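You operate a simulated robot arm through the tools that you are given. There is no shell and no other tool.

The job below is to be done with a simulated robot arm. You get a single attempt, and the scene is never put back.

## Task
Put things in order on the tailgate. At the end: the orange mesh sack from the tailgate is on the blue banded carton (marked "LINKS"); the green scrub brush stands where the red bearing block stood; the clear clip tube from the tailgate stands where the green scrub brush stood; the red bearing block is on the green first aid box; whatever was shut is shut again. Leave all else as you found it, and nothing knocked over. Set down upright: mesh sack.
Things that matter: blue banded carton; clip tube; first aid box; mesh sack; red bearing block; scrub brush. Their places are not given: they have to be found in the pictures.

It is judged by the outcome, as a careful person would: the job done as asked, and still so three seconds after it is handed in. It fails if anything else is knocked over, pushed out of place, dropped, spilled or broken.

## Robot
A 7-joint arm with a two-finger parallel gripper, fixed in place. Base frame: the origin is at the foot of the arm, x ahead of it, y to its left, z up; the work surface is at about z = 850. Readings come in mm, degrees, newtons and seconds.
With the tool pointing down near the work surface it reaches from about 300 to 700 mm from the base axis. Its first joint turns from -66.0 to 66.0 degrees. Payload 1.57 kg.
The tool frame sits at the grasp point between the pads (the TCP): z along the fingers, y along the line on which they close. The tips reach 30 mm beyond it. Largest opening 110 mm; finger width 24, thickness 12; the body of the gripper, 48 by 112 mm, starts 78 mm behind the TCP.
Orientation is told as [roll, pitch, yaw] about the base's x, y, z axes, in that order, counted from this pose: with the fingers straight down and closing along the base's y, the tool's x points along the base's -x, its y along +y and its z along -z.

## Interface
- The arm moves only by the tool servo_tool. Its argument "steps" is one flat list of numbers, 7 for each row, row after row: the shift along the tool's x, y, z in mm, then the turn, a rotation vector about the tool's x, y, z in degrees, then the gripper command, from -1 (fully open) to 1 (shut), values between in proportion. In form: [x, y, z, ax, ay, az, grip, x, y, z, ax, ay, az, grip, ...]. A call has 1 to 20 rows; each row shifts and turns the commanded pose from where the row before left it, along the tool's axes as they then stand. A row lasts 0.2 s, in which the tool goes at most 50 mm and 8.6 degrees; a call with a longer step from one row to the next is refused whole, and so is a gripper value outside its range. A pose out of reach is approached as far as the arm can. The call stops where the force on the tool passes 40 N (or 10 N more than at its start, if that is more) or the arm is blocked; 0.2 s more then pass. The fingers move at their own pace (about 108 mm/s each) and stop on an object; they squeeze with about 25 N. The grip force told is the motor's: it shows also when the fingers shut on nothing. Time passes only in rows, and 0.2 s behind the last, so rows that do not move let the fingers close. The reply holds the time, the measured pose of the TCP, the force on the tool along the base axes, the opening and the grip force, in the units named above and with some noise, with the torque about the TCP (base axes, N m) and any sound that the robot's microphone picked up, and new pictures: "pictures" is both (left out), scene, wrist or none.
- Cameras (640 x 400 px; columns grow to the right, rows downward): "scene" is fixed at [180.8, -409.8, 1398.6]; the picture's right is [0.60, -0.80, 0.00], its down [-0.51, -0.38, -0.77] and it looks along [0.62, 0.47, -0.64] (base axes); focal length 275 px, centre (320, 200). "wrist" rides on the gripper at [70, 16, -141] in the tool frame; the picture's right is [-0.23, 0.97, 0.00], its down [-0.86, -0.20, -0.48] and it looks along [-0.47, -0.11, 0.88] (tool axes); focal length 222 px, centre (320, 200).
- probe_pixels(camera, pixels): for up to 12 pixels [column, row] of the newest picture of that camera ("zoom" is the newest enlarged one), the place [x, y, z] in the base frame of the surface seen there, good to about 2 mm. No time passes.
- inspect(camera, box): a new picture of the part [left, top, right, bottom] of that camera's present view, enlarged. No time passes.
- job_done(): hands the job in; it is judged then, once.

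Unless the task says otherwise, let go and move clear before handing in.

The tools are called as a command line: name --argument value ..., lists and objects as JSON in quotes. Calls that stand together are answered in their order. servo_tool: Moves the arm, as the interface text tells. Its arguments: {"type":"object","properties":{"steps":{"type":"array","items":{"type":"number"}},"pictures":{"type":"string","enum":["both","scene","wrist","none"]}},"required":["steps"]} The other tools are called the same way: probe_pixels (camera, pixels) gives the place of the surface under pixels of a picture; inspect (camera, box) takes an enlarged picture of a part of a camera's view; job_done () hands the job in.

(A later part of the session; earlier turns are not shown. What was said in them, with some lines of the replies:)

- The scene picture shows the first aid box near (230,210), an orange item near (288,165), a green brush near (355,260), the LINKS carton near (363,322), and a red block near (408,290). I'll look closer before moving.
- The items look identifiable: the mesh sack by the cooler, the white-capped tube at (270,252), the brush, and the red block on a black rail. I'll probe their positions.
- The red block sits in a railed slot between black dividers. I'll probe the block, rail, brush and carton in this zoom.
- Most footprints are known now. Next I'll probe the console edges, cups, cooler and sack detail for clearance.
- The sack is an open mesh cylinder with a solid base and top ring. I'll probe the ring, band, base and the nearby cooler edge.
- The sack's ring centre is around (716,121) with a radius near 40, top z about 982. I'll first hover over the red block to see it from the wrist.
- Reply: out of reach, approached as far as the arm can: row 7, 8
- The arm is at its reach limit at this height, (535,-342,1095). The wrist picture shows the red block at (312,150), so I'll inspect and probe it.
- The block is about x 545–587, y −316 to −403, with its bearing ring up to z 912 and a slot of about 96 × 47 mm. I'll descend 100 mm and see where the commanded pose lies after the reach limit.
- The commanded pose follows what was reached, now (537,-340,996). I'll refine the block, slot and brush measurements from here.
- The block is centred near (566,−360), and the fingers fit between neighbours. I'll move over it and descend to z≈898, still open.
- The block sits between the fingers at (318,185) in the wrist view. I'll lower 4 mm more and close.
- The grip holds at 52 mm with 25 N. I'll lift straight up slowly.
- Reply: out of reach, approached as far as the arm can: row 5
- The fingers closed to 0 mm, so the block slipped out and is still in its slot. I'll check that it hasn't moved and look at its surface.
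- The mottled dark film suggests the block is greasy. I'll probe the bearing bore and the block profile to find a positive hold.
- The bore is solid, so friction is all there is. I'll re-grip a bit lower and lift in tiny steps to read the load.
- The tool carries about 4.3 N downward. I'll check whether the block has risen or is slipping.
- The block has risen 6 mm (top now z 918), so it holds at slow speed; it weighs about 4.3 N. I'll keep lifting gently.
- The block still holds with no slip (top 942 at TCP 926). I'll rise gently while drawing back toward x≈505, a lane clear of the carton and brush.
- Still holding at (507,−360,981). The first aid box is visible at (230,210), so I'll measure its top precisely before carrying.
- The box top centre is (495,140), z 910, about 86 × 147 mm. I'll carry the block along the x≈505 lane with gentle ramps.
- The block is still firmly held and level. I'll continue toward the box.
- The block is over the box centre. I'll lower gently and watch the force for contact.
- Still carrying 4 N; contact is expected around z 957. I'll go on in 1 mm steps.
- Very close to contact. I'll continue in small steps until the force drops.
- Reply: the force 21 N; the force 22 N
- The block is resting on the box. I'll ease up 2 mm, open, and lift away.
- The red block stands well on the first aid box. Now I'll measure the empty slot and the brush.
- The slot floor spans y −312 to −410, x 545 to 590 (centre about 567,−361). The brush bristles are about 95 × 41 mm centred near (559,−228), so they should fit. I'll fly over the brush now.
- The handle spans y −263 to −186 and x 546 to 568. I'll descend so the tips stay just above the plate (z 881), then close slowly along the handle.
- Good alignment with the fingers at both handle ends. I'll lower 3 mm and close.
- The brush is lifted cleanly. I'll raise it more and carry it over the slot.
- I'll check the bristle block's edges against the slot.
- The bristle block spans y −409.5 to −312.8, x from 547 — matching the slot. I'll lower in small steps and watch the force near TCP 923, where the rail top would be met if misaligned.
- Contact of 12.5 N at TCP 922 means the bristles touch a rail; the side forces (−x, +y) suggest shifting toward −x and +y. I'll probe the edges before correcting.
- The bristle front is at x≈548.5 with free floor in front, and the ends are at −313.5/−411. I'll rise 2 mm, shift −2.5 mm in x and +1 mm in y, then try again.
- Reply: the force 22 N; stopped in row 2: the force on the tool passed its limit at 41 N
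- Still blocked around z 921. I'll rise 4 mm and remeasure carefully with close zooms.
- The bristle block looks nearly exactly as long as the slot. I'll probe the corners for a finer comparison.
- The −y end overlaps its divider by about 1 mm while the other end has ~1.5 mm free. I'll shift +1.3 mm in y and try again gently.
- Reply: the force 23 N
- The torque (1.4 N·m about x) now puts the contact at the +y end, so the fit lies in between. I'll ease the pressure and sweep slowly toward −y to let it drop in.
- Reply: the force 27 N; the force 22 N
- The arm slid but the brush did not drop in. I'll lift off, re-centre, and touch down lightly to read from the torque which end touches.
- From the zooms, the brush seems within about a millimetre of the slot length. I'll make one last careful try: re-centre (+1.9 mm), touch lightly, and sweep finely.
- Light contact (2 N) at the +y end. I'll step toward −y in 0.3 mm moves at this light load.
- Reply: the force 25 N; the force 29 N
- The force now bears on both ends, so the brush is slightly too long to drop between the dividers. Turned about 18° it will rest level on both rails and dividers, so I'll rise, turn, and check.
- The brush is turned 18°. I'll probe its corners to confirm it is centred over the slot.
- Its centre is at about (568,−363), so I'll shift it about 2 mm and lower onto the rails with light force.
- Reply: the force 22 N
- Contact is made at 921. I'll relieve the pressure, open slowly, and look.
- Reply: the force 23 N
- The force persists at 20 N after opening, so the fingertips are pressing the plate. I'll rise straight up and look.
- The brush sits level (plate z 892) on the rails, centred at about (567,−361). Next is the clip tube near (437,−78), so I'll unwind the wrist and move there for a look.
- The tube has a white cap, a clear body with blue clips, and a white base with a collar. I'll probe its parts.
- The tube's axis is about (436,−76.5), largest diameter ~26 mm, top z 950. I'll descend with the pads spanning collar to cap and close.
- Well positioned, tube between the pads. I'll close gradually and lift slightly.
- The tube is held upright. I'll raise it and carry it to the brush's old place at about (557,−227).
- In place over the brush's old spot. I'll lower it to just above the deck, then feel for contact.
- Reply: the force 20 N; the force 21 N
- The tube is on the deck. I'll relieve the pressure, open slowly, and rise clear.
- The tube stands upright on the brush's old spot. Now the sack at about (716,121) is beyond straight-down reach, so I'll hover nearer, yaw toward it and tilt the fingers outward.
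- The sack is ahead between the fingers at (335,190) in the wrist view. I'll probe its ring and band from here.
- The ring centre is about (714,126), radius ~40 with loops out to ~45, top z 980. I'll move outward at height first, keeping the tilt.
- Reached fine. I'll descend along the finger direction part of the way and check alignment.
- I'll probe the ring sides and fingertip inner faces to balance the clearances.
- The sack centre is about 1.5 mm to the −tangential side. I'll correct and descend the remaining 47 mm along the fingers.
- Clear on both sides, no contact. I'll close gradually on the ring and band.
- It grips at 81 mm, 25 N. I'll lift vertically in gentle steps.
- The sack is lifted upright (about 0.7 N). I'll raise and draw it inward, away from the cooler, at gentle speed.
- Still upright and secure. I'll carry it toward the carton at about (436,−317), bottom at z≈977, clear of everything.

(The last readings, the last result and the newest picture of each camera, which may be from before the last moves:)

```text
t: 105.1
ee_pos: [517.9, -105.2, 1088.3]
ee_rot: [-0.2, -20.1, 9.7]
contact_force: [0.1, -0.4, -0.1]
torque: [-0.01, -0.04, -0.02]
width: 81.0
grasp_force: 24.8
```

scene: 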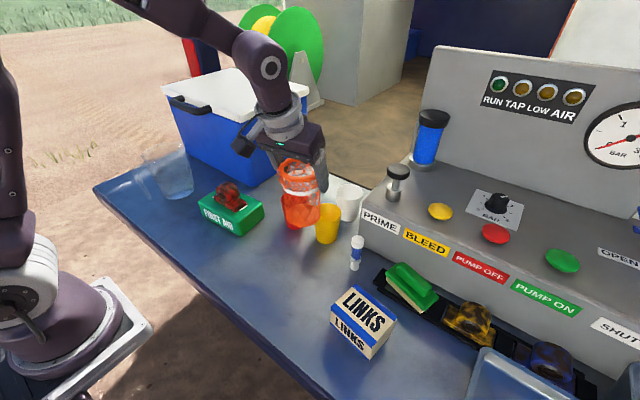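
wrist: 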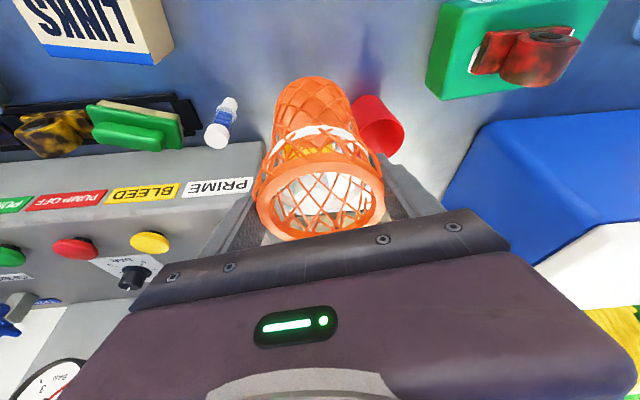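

On track at (518,−105,1088), sack upright. I'll continue the second half to above the carton.

servo_tool --steps '[1.33, -2.44, -0.49, 0, 0, 0, 1, 2.67, -4.88, -0.99, 0, 0, 0, 1, 4, -7.32, -1.48, 0, 0, 0, 1, 5.33, -9.76, -1.97, 0, 0, 0, 1, 6.67, -12.2, -2.47, 0, 0, 0, 1, 6.67, -12.2, -2.47, 0, 0, 0, 1, 6.67, -12.2, -2.47, 0, 0, 0, 1, 6.67, -12.2, -2.47, 0, 0, 0, 1, 6.67, -12.2, -2.47, 0, 0, 0, 1, 6.67, -12.2, -2.47, 0, 0, 0, 1, 6.67, -12.2, -2.47, 0, 0, 0, 1, 6.67, -12.2, -2.47, 0, 0, 0, 1, 6.67, -12.2, -2.47, 0, 0, 0, 1, 6.67, -12.2, -2.47, 0, 0, 0, 1, 6.67, -12.2, -2.47, 0, 0, 0, 1, 6.67, -12.2, -2.47, 0, 0, 0, 1, 5.33, -9.76, -1.97, 0, 0, 0, 1, 4, -7.32, -1.48, 0, 0, 0, 1, 2.67, -4.88, -0.99, 0, 0, 0, 1, 1.33, -2.44, -0.49, 0, 0, 0, 1]'

inspect --camera "scene" --box '[290, 200, 430, 370]'

```text
t: 109.3
ee_pos: [438.0, -317.9, 1089.2]
ee_rot: [-0.1, -20.1, 9.7]
contact_force: [-0.1, -0.2, -1.0]
torque: [0.04, 0.02, 0.02]
width: 80.8
grasp_force: 25.1
```

scene: 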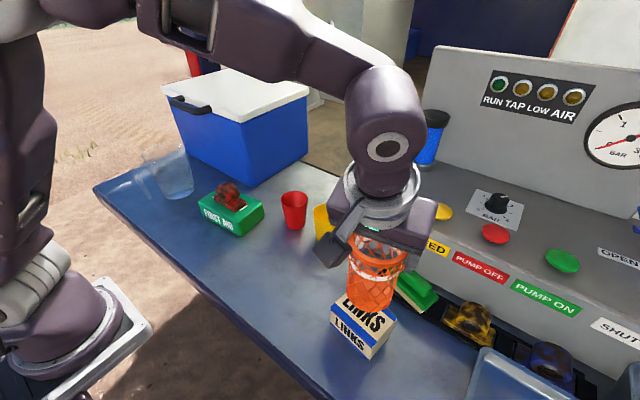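
wrist: 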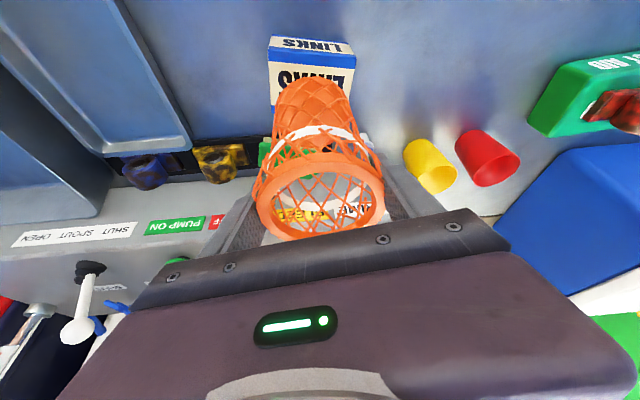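

```text
2.35 times, centred on (360, 285) of scene
```

zoom: 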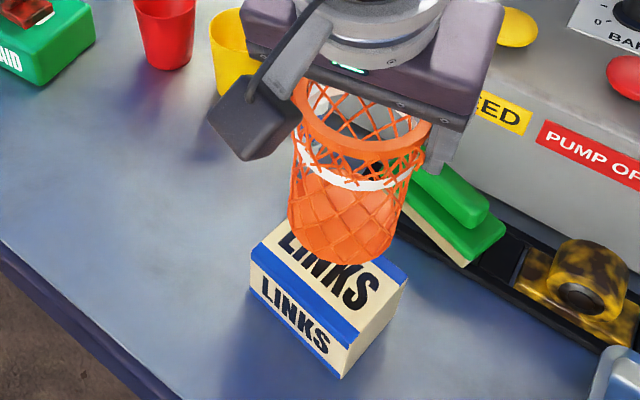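

The sack hangs over the carton. I'll probe the sack base to verify centring before lowering.

probe_pixels --camera "zoom" --pixels '[[342, 258], [292, 225], [394, 238], [340, 240], [305, 245], [380, 252], [370, 118], [310, 100], [252, 265], [350, 345], [405, 275], [300, 225]]'

probe_pixels --camera "wrist" --pixels '[[256, 200], [384, 190], [320, 155], [318, 236], [310, 80], [285, 95], [345, 95]]'

```text
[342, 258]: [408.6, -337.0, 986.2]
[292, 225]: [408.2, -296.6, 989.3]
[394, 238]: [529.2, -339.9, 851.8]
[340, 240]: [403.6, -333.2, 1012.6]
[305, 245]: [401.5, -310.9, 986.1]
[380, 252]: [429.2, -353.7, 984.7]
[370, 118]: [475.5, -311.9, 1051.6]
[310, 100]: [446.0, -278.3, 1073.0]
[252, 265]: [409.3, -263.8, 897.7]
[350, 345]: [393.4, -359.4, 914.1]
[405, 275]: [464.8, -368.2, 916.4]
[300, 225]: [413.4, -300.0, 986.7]
```

```text
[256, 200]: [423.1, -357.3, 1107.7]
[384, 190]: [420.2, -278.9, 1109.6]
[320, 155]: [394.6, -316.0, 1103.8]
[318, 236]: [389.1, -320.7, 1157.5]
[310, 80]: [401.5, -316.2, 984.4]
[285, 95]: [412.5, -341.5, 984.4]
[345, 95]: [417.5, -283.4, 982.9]
```

The sack base is centred at about (436.5,−317), matching the carton top centre. I'll lower about 54 mm, then feel for contact.

servo_tool --steps '[0.7, 0, 1.9, 0, 0, 0, 1, 1.4, 0, 3.75, 0, 0, 0, 1, 2.1, 0, 5.6, 0, 0, 0, 1, 2.1, 0, 5.6, 0, 0, 0, 1, 2.1, 0, 5.6, 0, 0, 0, 1, 2.1, 0, 5.6, 0, 0, 0, 1, 2.1, 0, 5.6, 0, 0, 0, 1, 2.1, 0, 5.6, 0, 0, 0, 1, 1.75, 0, 4.7, 0, 0, 0, 1, 1.4, 0, 3.75, 0, 0, 0, 1, 0.7, 0, 1.9, 0, 0, 0, 1, 0.35, 0, 0.94, 0, 0, 0, 1, 0, 0, 0, 0, 0, 0, 1]'

inspect --camera "scene" --box '[310, 230, 430, 370]'

```text
t: 112.1
ee_pos: [437.1, -316.9, 1036.0]
ee_rot: [-0.1, -20.2, 9.7]
contact_force: [-0.5, -0.2, -0.9]
torque: [-0.01, 0.0, 0.03]
width: 80.7
grasp_force: 25.3
```

scene: 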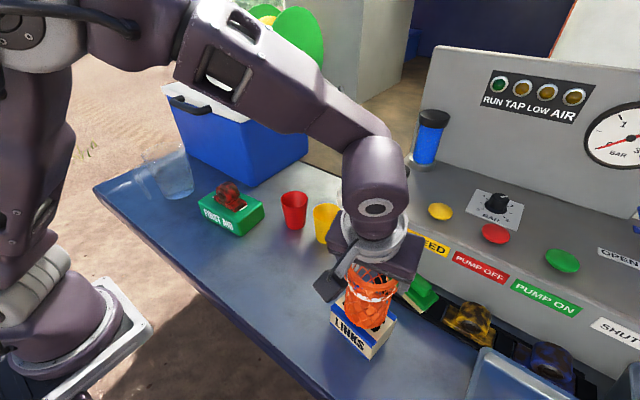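
wrist: 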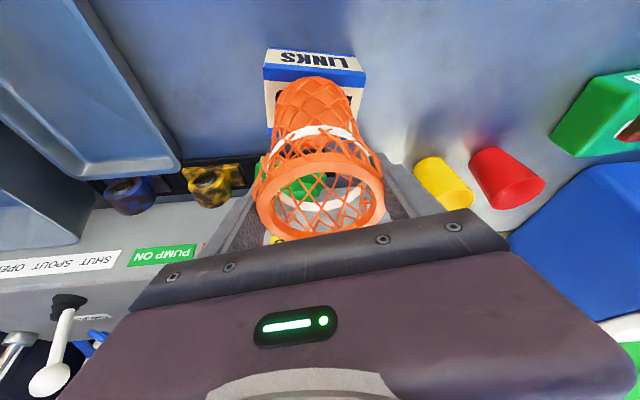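

```text
2.86 times, centred on (370, 300) of scene
```

zoom: 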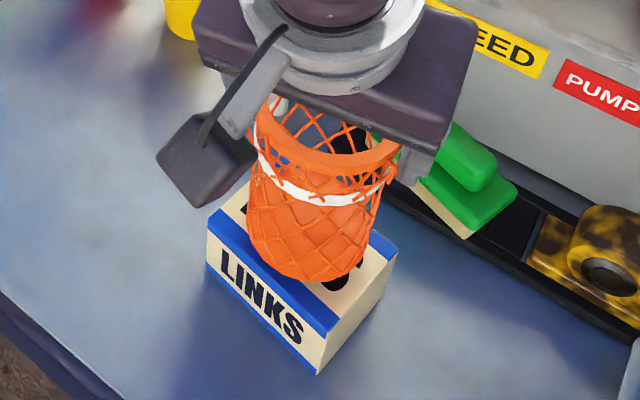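

Nearly down. I'll approach in 1 mm steps, watching for contact.

servo_tool --steps '[0.35, 0, 0.94, 0, 0, 0, 1, 0.35, 0, 0.94, 0, 0, 0, 1, 0.35, 0, 0.94, 0, 0, 0, 1, 0.35, 0, 0.94, 0, 0, 0, 1]' --pictures "none"

servo_tool --steps '[0.35, 0, 0.94, 0, 0, 0, 1, 0.35, 0, 0.94, 0, 0, 0, 1]' --pictures "none"

servo_tool --steps '[0.35, 0, 0.94, 0, 0, 0, 1, 0, 0, 0, 0, 0, 0, 1]' --pictures "none"

```text
t: 113.1
ee_pos: [437.9, -315.9, 1033.2]
ee_rot: [0.0, -20.1, 9.7]
contact_force: [0.7, 0.2, 0.7]
torque: [-0.01, -0.02, 0.01]
width: 80.8
grasp_force: 24.9
```

```text
t: 113.7
ee_pos: [437.2, -315.9, 1031.0]
ee_rot: [-0.3, -20.2, 9.6]
contact_force: [0.0, -0.7, 0.0]
torque: [0.02, -0.01, 0.0]
width: 80.7
grasp_force: 25.1
```

```text
t: 114.3
ee_pos: [438.1, -317.5, 1029.3]
ee_rot: [-0.2, -20.1, 9.7]
contact_force: [0.1, 0.2, -0.6]
torque: [0.01, 0.0, 0.01]
width: 80.6
grasp_force: 24.6
```

servo_tool --steps '[0.35, 0, 0.94, 0, 0, 0, 1, 0, 0, 0, 0, 0, 0, 1]' --pictures "none"

servo_tool --steps '[0.35, 0, 0.94, 0, 0, 0, 1, 0, 0, 0, 0, 0, 0, 1]' --pictures "none"

servo_tool --steps '[0.2, 0, 0.5, 0, 0, 0, 1, 0, 0, 0, 0, 0, 0, 1]' --pictures "both"

inspect --camera "scene" --box '[310, 230, 430, 370]'

```text
t: 114.9
ee_pos: [437.1, -316.0, 1028.4]
ee_rot: [-0.3, -20.0, 9.6]
contact_force: [0.4, 0.3, -1.4]
torque: [-0.02, 0.04, -0.03]
width: 80.5
grasp_force: 25.0
```

```text
t: 115.5
ee_pos: [438.9, -316.9, 1028.7]
ee_rot: [-0.2, -20.2, 9.7]
contact_force: [0.2, 0.4, 0.3]
torque: [0.01, 0.05, 0.02]
width: 80.7
grasp_force: 24.6
```

```text
t: 116.1
ee_pos: [437.0, -316.3, 1026.7]
ee_rot: [-0.1, -20.1, 9.7]
contact_force: [-0.8, 0.4, -0.6]
torque: [-0.01, -0.01, 0.04]
width: 80.7
grasp_force: 25.0
```

scene: 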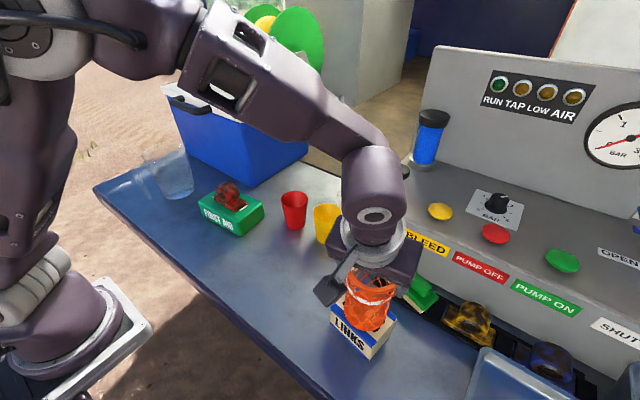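
wrist: 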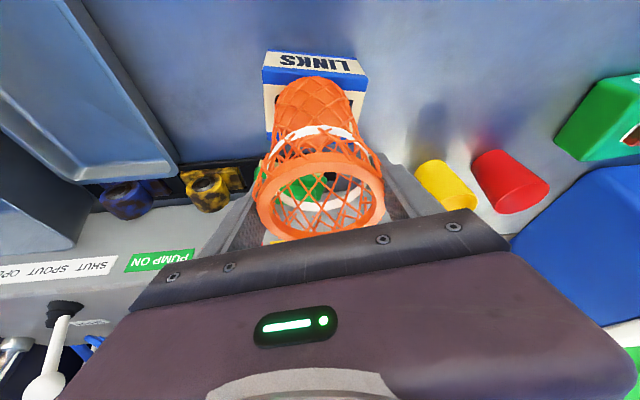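

```text
2.86 times, centred on (370, 300) of scene
```

zoom: 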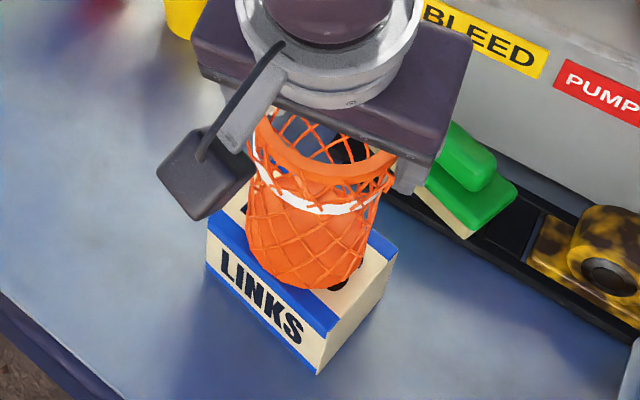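

No clear contact yet at 1027. I'll continue with small steps.

servo_tool --steps '[0.25, 0, 0.7, 0, 0, 0, 1, 0, 0, 0, 0, 0, 0, 1]' --pictures "none"

servo_tool --steps '[0.25, 0, 0.7, 0, 0, 0, 1, 0, 0, 0, 0, 0, 0, 1]' --pictures "none"

servo_tool --steps '[0.25, 0, 0.7, 0, 0, 0, 1, 0, 0, 0, 0, 0, 0, 1]' --pictures "none"

probe_pixels --camera "scene" --pixels '[[363, 328], [363, 331], [368, 331], [373, 331], [350, 325], [350, 328]]'

```text
t: 116.7
ee_pos: [437.9, -316.2, 1026.3]
ee_rot: [-0.1, -20.1, 9.6]
contact_force: [0.1, -0.3, 0.0]
torque: [-0.02, -0.01, -0.01]
width: 80.7
grasp_force: 25.1
```

```text
t: 117.3
ee_pos: [436.9, -317.0, 1025.9]
ee_rot: [-0.3, -20.2, 9.8]
contact_force: [-1.0, 0.1, 6.1]
torque: [0.14, 0.11, -0.03]
width: 80.7
grasp_force: 25.2
```

```text
t: 117.9
ee_pos: [437.3, -317.5, 1025.8]
ee_rot: [-0.2, -20.2, 9.8]
contact_force: [-0.3, 0.8, 15.9]
torque: [0.16, 0.12, -0.05]
width: 80.6
grasp_force: 25.2
```

```text
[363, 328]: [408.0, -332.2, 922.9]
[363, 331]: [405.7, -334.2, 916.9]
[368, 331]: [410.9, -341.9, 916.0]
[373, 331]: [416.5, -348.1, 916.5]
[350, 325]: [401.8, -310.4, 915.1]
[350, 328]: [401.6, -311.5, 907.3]
```

Contact is confirmed (16 N). I'll relieve the pressure, open slowly, and check before withdrawing.

servo_tool --steps '[-0.35, 0, -0.94, 0, 0, 0, 1, 0, 0, 0, 0, 0, 0, -0.4, 0, 0, 0, 0, 0, 0, -0.55, 0, 0, 0, 0, 0, 0, -0.7, 0, 0, 0, 0, 0, 0, -0.85, 0, 0, 0, 0, 0, 0, -0.95, 0, 0, 0, 0, 0, 0, -0.95]'

inspect --camera "scene" --box '[310, 230, 430, 370]'

inspect --camera "wrist" --box '[200, 60, 440, 250]'

```text
t: 119.5
ee_pos: [437.7, -317.0, 1026.6]
ee_rot: [-0.2, -20.1, 9.7]
contact_force: [0.4, 0.1, -0.9]
torque: [0.0, -0.04, -0.03]
width: 107.5
grasp_force: 0.0
```

scene: 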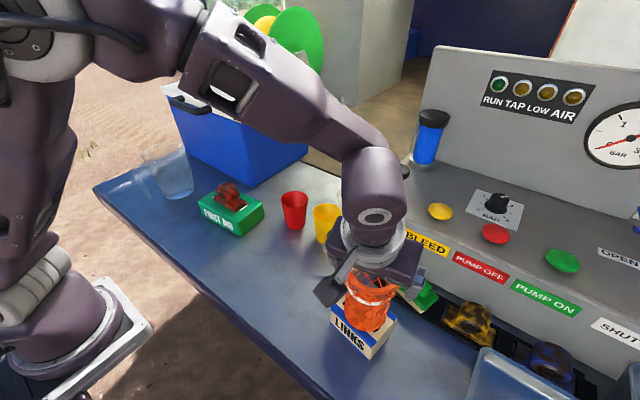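
wrist: 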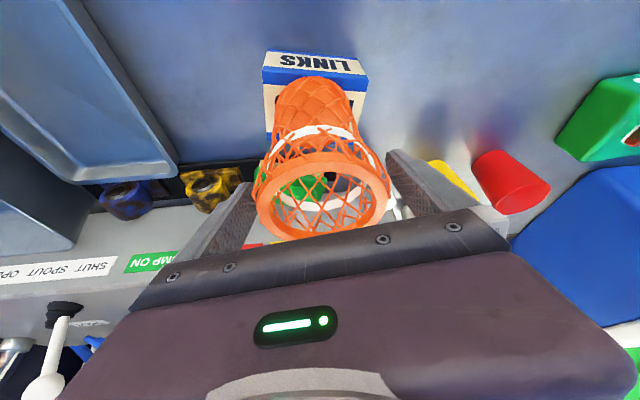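

```text
2.86 times, centred on (370, 300) of scene
```

zoom: 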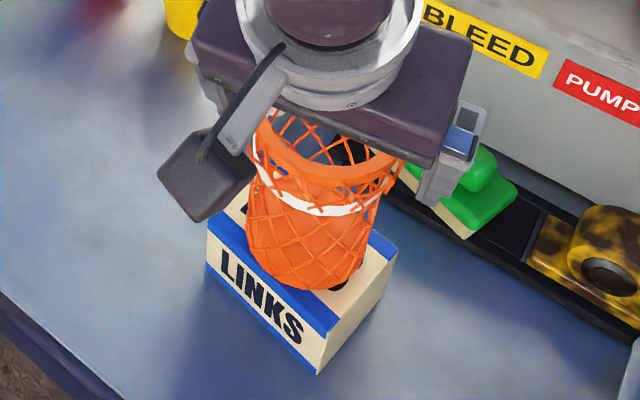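

```text
2.11 times, centred on (320, 155) of wrist
```

zoom: 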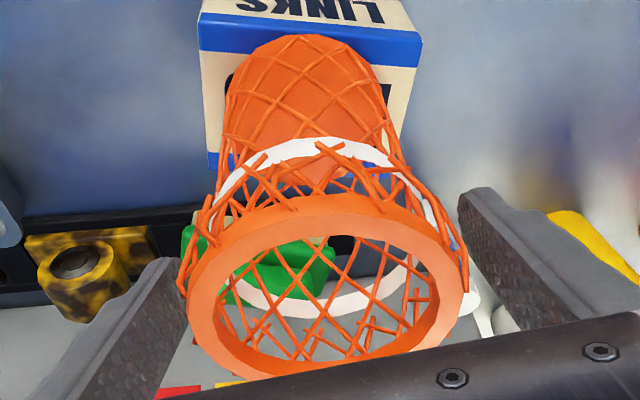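

Released, with clearance both sides. I'll withdraw straight back along the fingers.

servo_tool --steps '[0, 0, -5, 0, 0, 0, -0.95, 0, 0, -10, 0, 0, 0, -0.95, 0, 0, -20, 0, 0, 0, -0.95, 0, 0, -30, 0, 0, 0, -0.95, 0, 0, -30, 0, 0, 0, -0.95, 0, 0, -20, 0, 0, 0, -0.95, 20, 30, 0, 0, 0, 0, -0.95, 20, 40, 0, 0, 0, 0, -0.95, 15, 40, 0, 0, 0, 0, -0.95, 0, 40, 0, 0, 0, 0, -0.95, 0, 40, 0, 0, 0, 0, -0.95, 0, 30, 0, 0, 0, 0, -0.95, 0, 0, 0, 0, 0, 0, -0.95]'

inspect --camera "scene" --box '[310, 200, 450, 370]'

```text
t: 122.3
ee_pos: [310.2, -114.3, 1114.1]
ee_rot: [-0.3, -20.2, 9.6]
contact_force: [0.0, 0.3, -0.2]
torque: [0.02, 0.03, 0.04]
width: 107.3
grasp_force: 0.1
```

scene: 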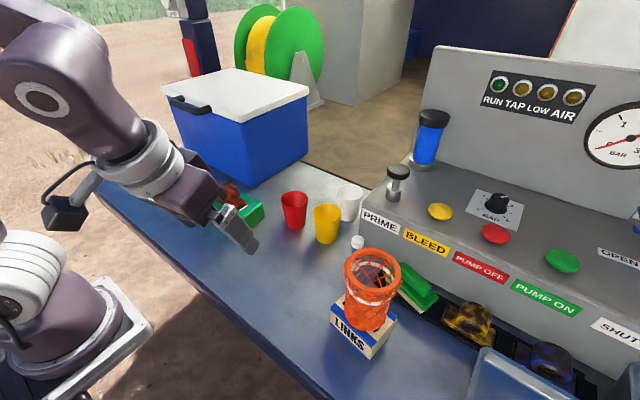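
wrist: 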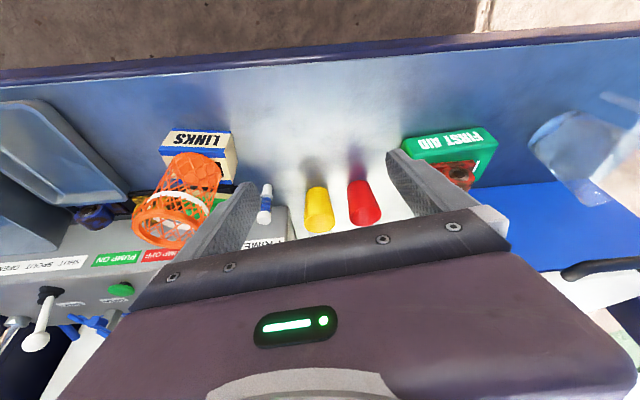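

```text
2.35 times, centred on (380, 285) of scene
```

zoom: 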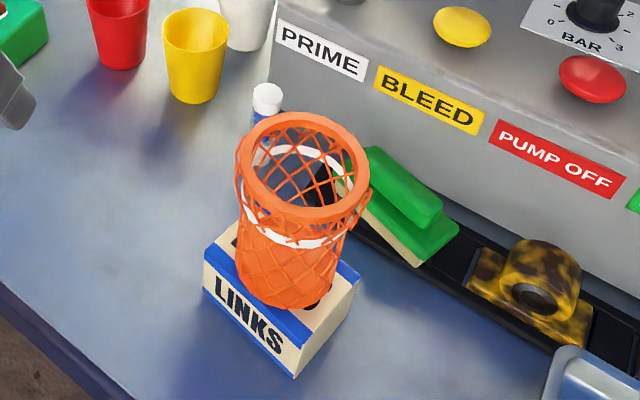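

All four items look placed: sack upright on the carton, tube behind it at (358,243), brush at (415,285). I'll do a last check of the red block and brush.

inspect --camera "wrist" --box '[380, 100, 640, 260]'

inspect --camera "wrist" --box '[60, 100, 300, 250]'

servo_tool --steps '[0, 0, -30, 0, 0, 0, -0.5, 0, 0, -30, 0, 0, 0, -0.5, 0, -30, -10, 0, 0, 0, -0.5, 0, 0, 0, 0, 0, 0, -0.5]'

probe_pixels --camera "scene" --pixels '[[420, 280], [430, 295], [357, 241], [370, 258], [362, 328], [228, 196]]'

```text
2.46 times, centred on (510, 180) of wrist
```

zoom: 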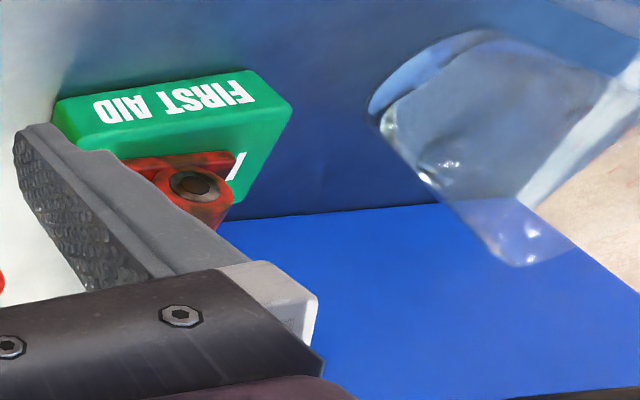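

```text
2.67 times, centred on (180, 175) of wrist
```

zoom: 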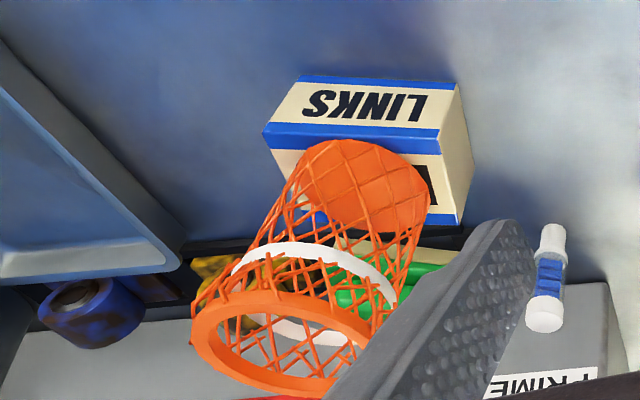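

```text
t: 123.3
ee_pos: [292.7, -148.9, 1181.0]
ee_rot: [-0.2, -20.1, 9.7]
contact_force: [-0.1, -0.3, -0.4]
torque: [0.01, 0.0, 0.0]
width: 82.6
grasp_force: 0.1
```

scene: 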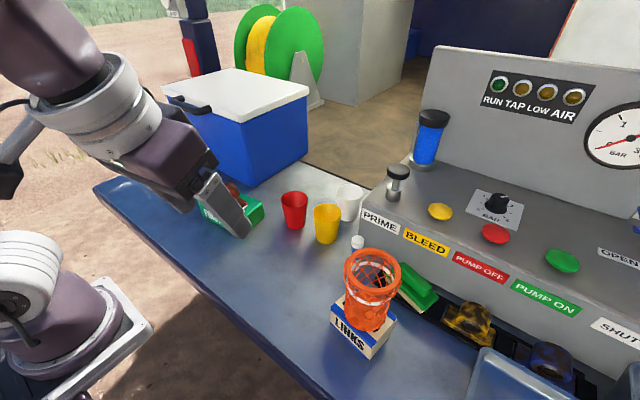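
wrist: 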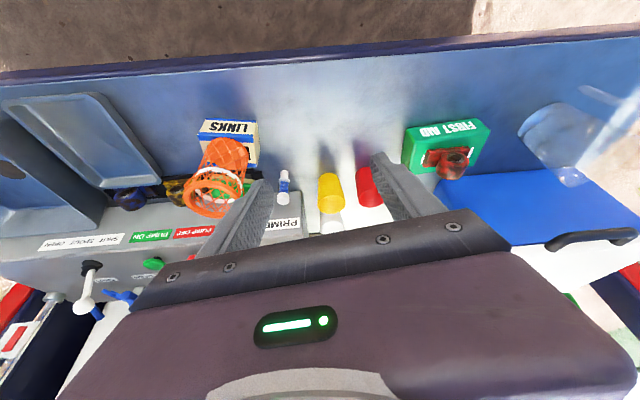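

```text
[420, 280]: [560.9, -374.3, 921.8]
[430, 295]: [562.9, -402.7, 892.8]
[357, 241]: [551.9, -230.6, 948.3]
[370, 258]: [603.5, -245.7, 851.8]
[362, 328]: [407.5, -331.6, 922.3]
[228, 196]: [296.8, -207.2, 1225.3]
```

The latest pictures show everything in its asked place. The sack is upright on the LINKS carton and the tube stands on the brush's old spot. The brush rests level on the rack where the red block was, and the red block is on the first aid box. The cooler is still shut and the arm is clear, so I'm handing in.

job_done

```text
The job is handed in.
```

I've handed the job in. All four items are where you asked, but the brush is not seated the way the red block was. I don't have the judge's result.

- **Red bearing block:** it sits on the green first aid box, near the middle. It slipped out of the grip on my first lift and stayed in its slot. A slower second lift held.
- **Green scrub brush:** it stands where the red block stood, centred to within a few millimetres. It wouldn't drop between the rack dividers; the brush seems about a millimetre too long for the slot. I turned it about 18° so it rests level on top of the rails and dividers, about 10 mm higher than the block sat.
- **Clear clip tube:** it stands upright where the brush was.
- **Orange mesh sack:** it is upright and centred on the blue "LINKS" carton.

I opened nothing, and the cooler is still shut. In the last pictures nothing else looked knocked over or moved. The gripper is empty and clear of everything.
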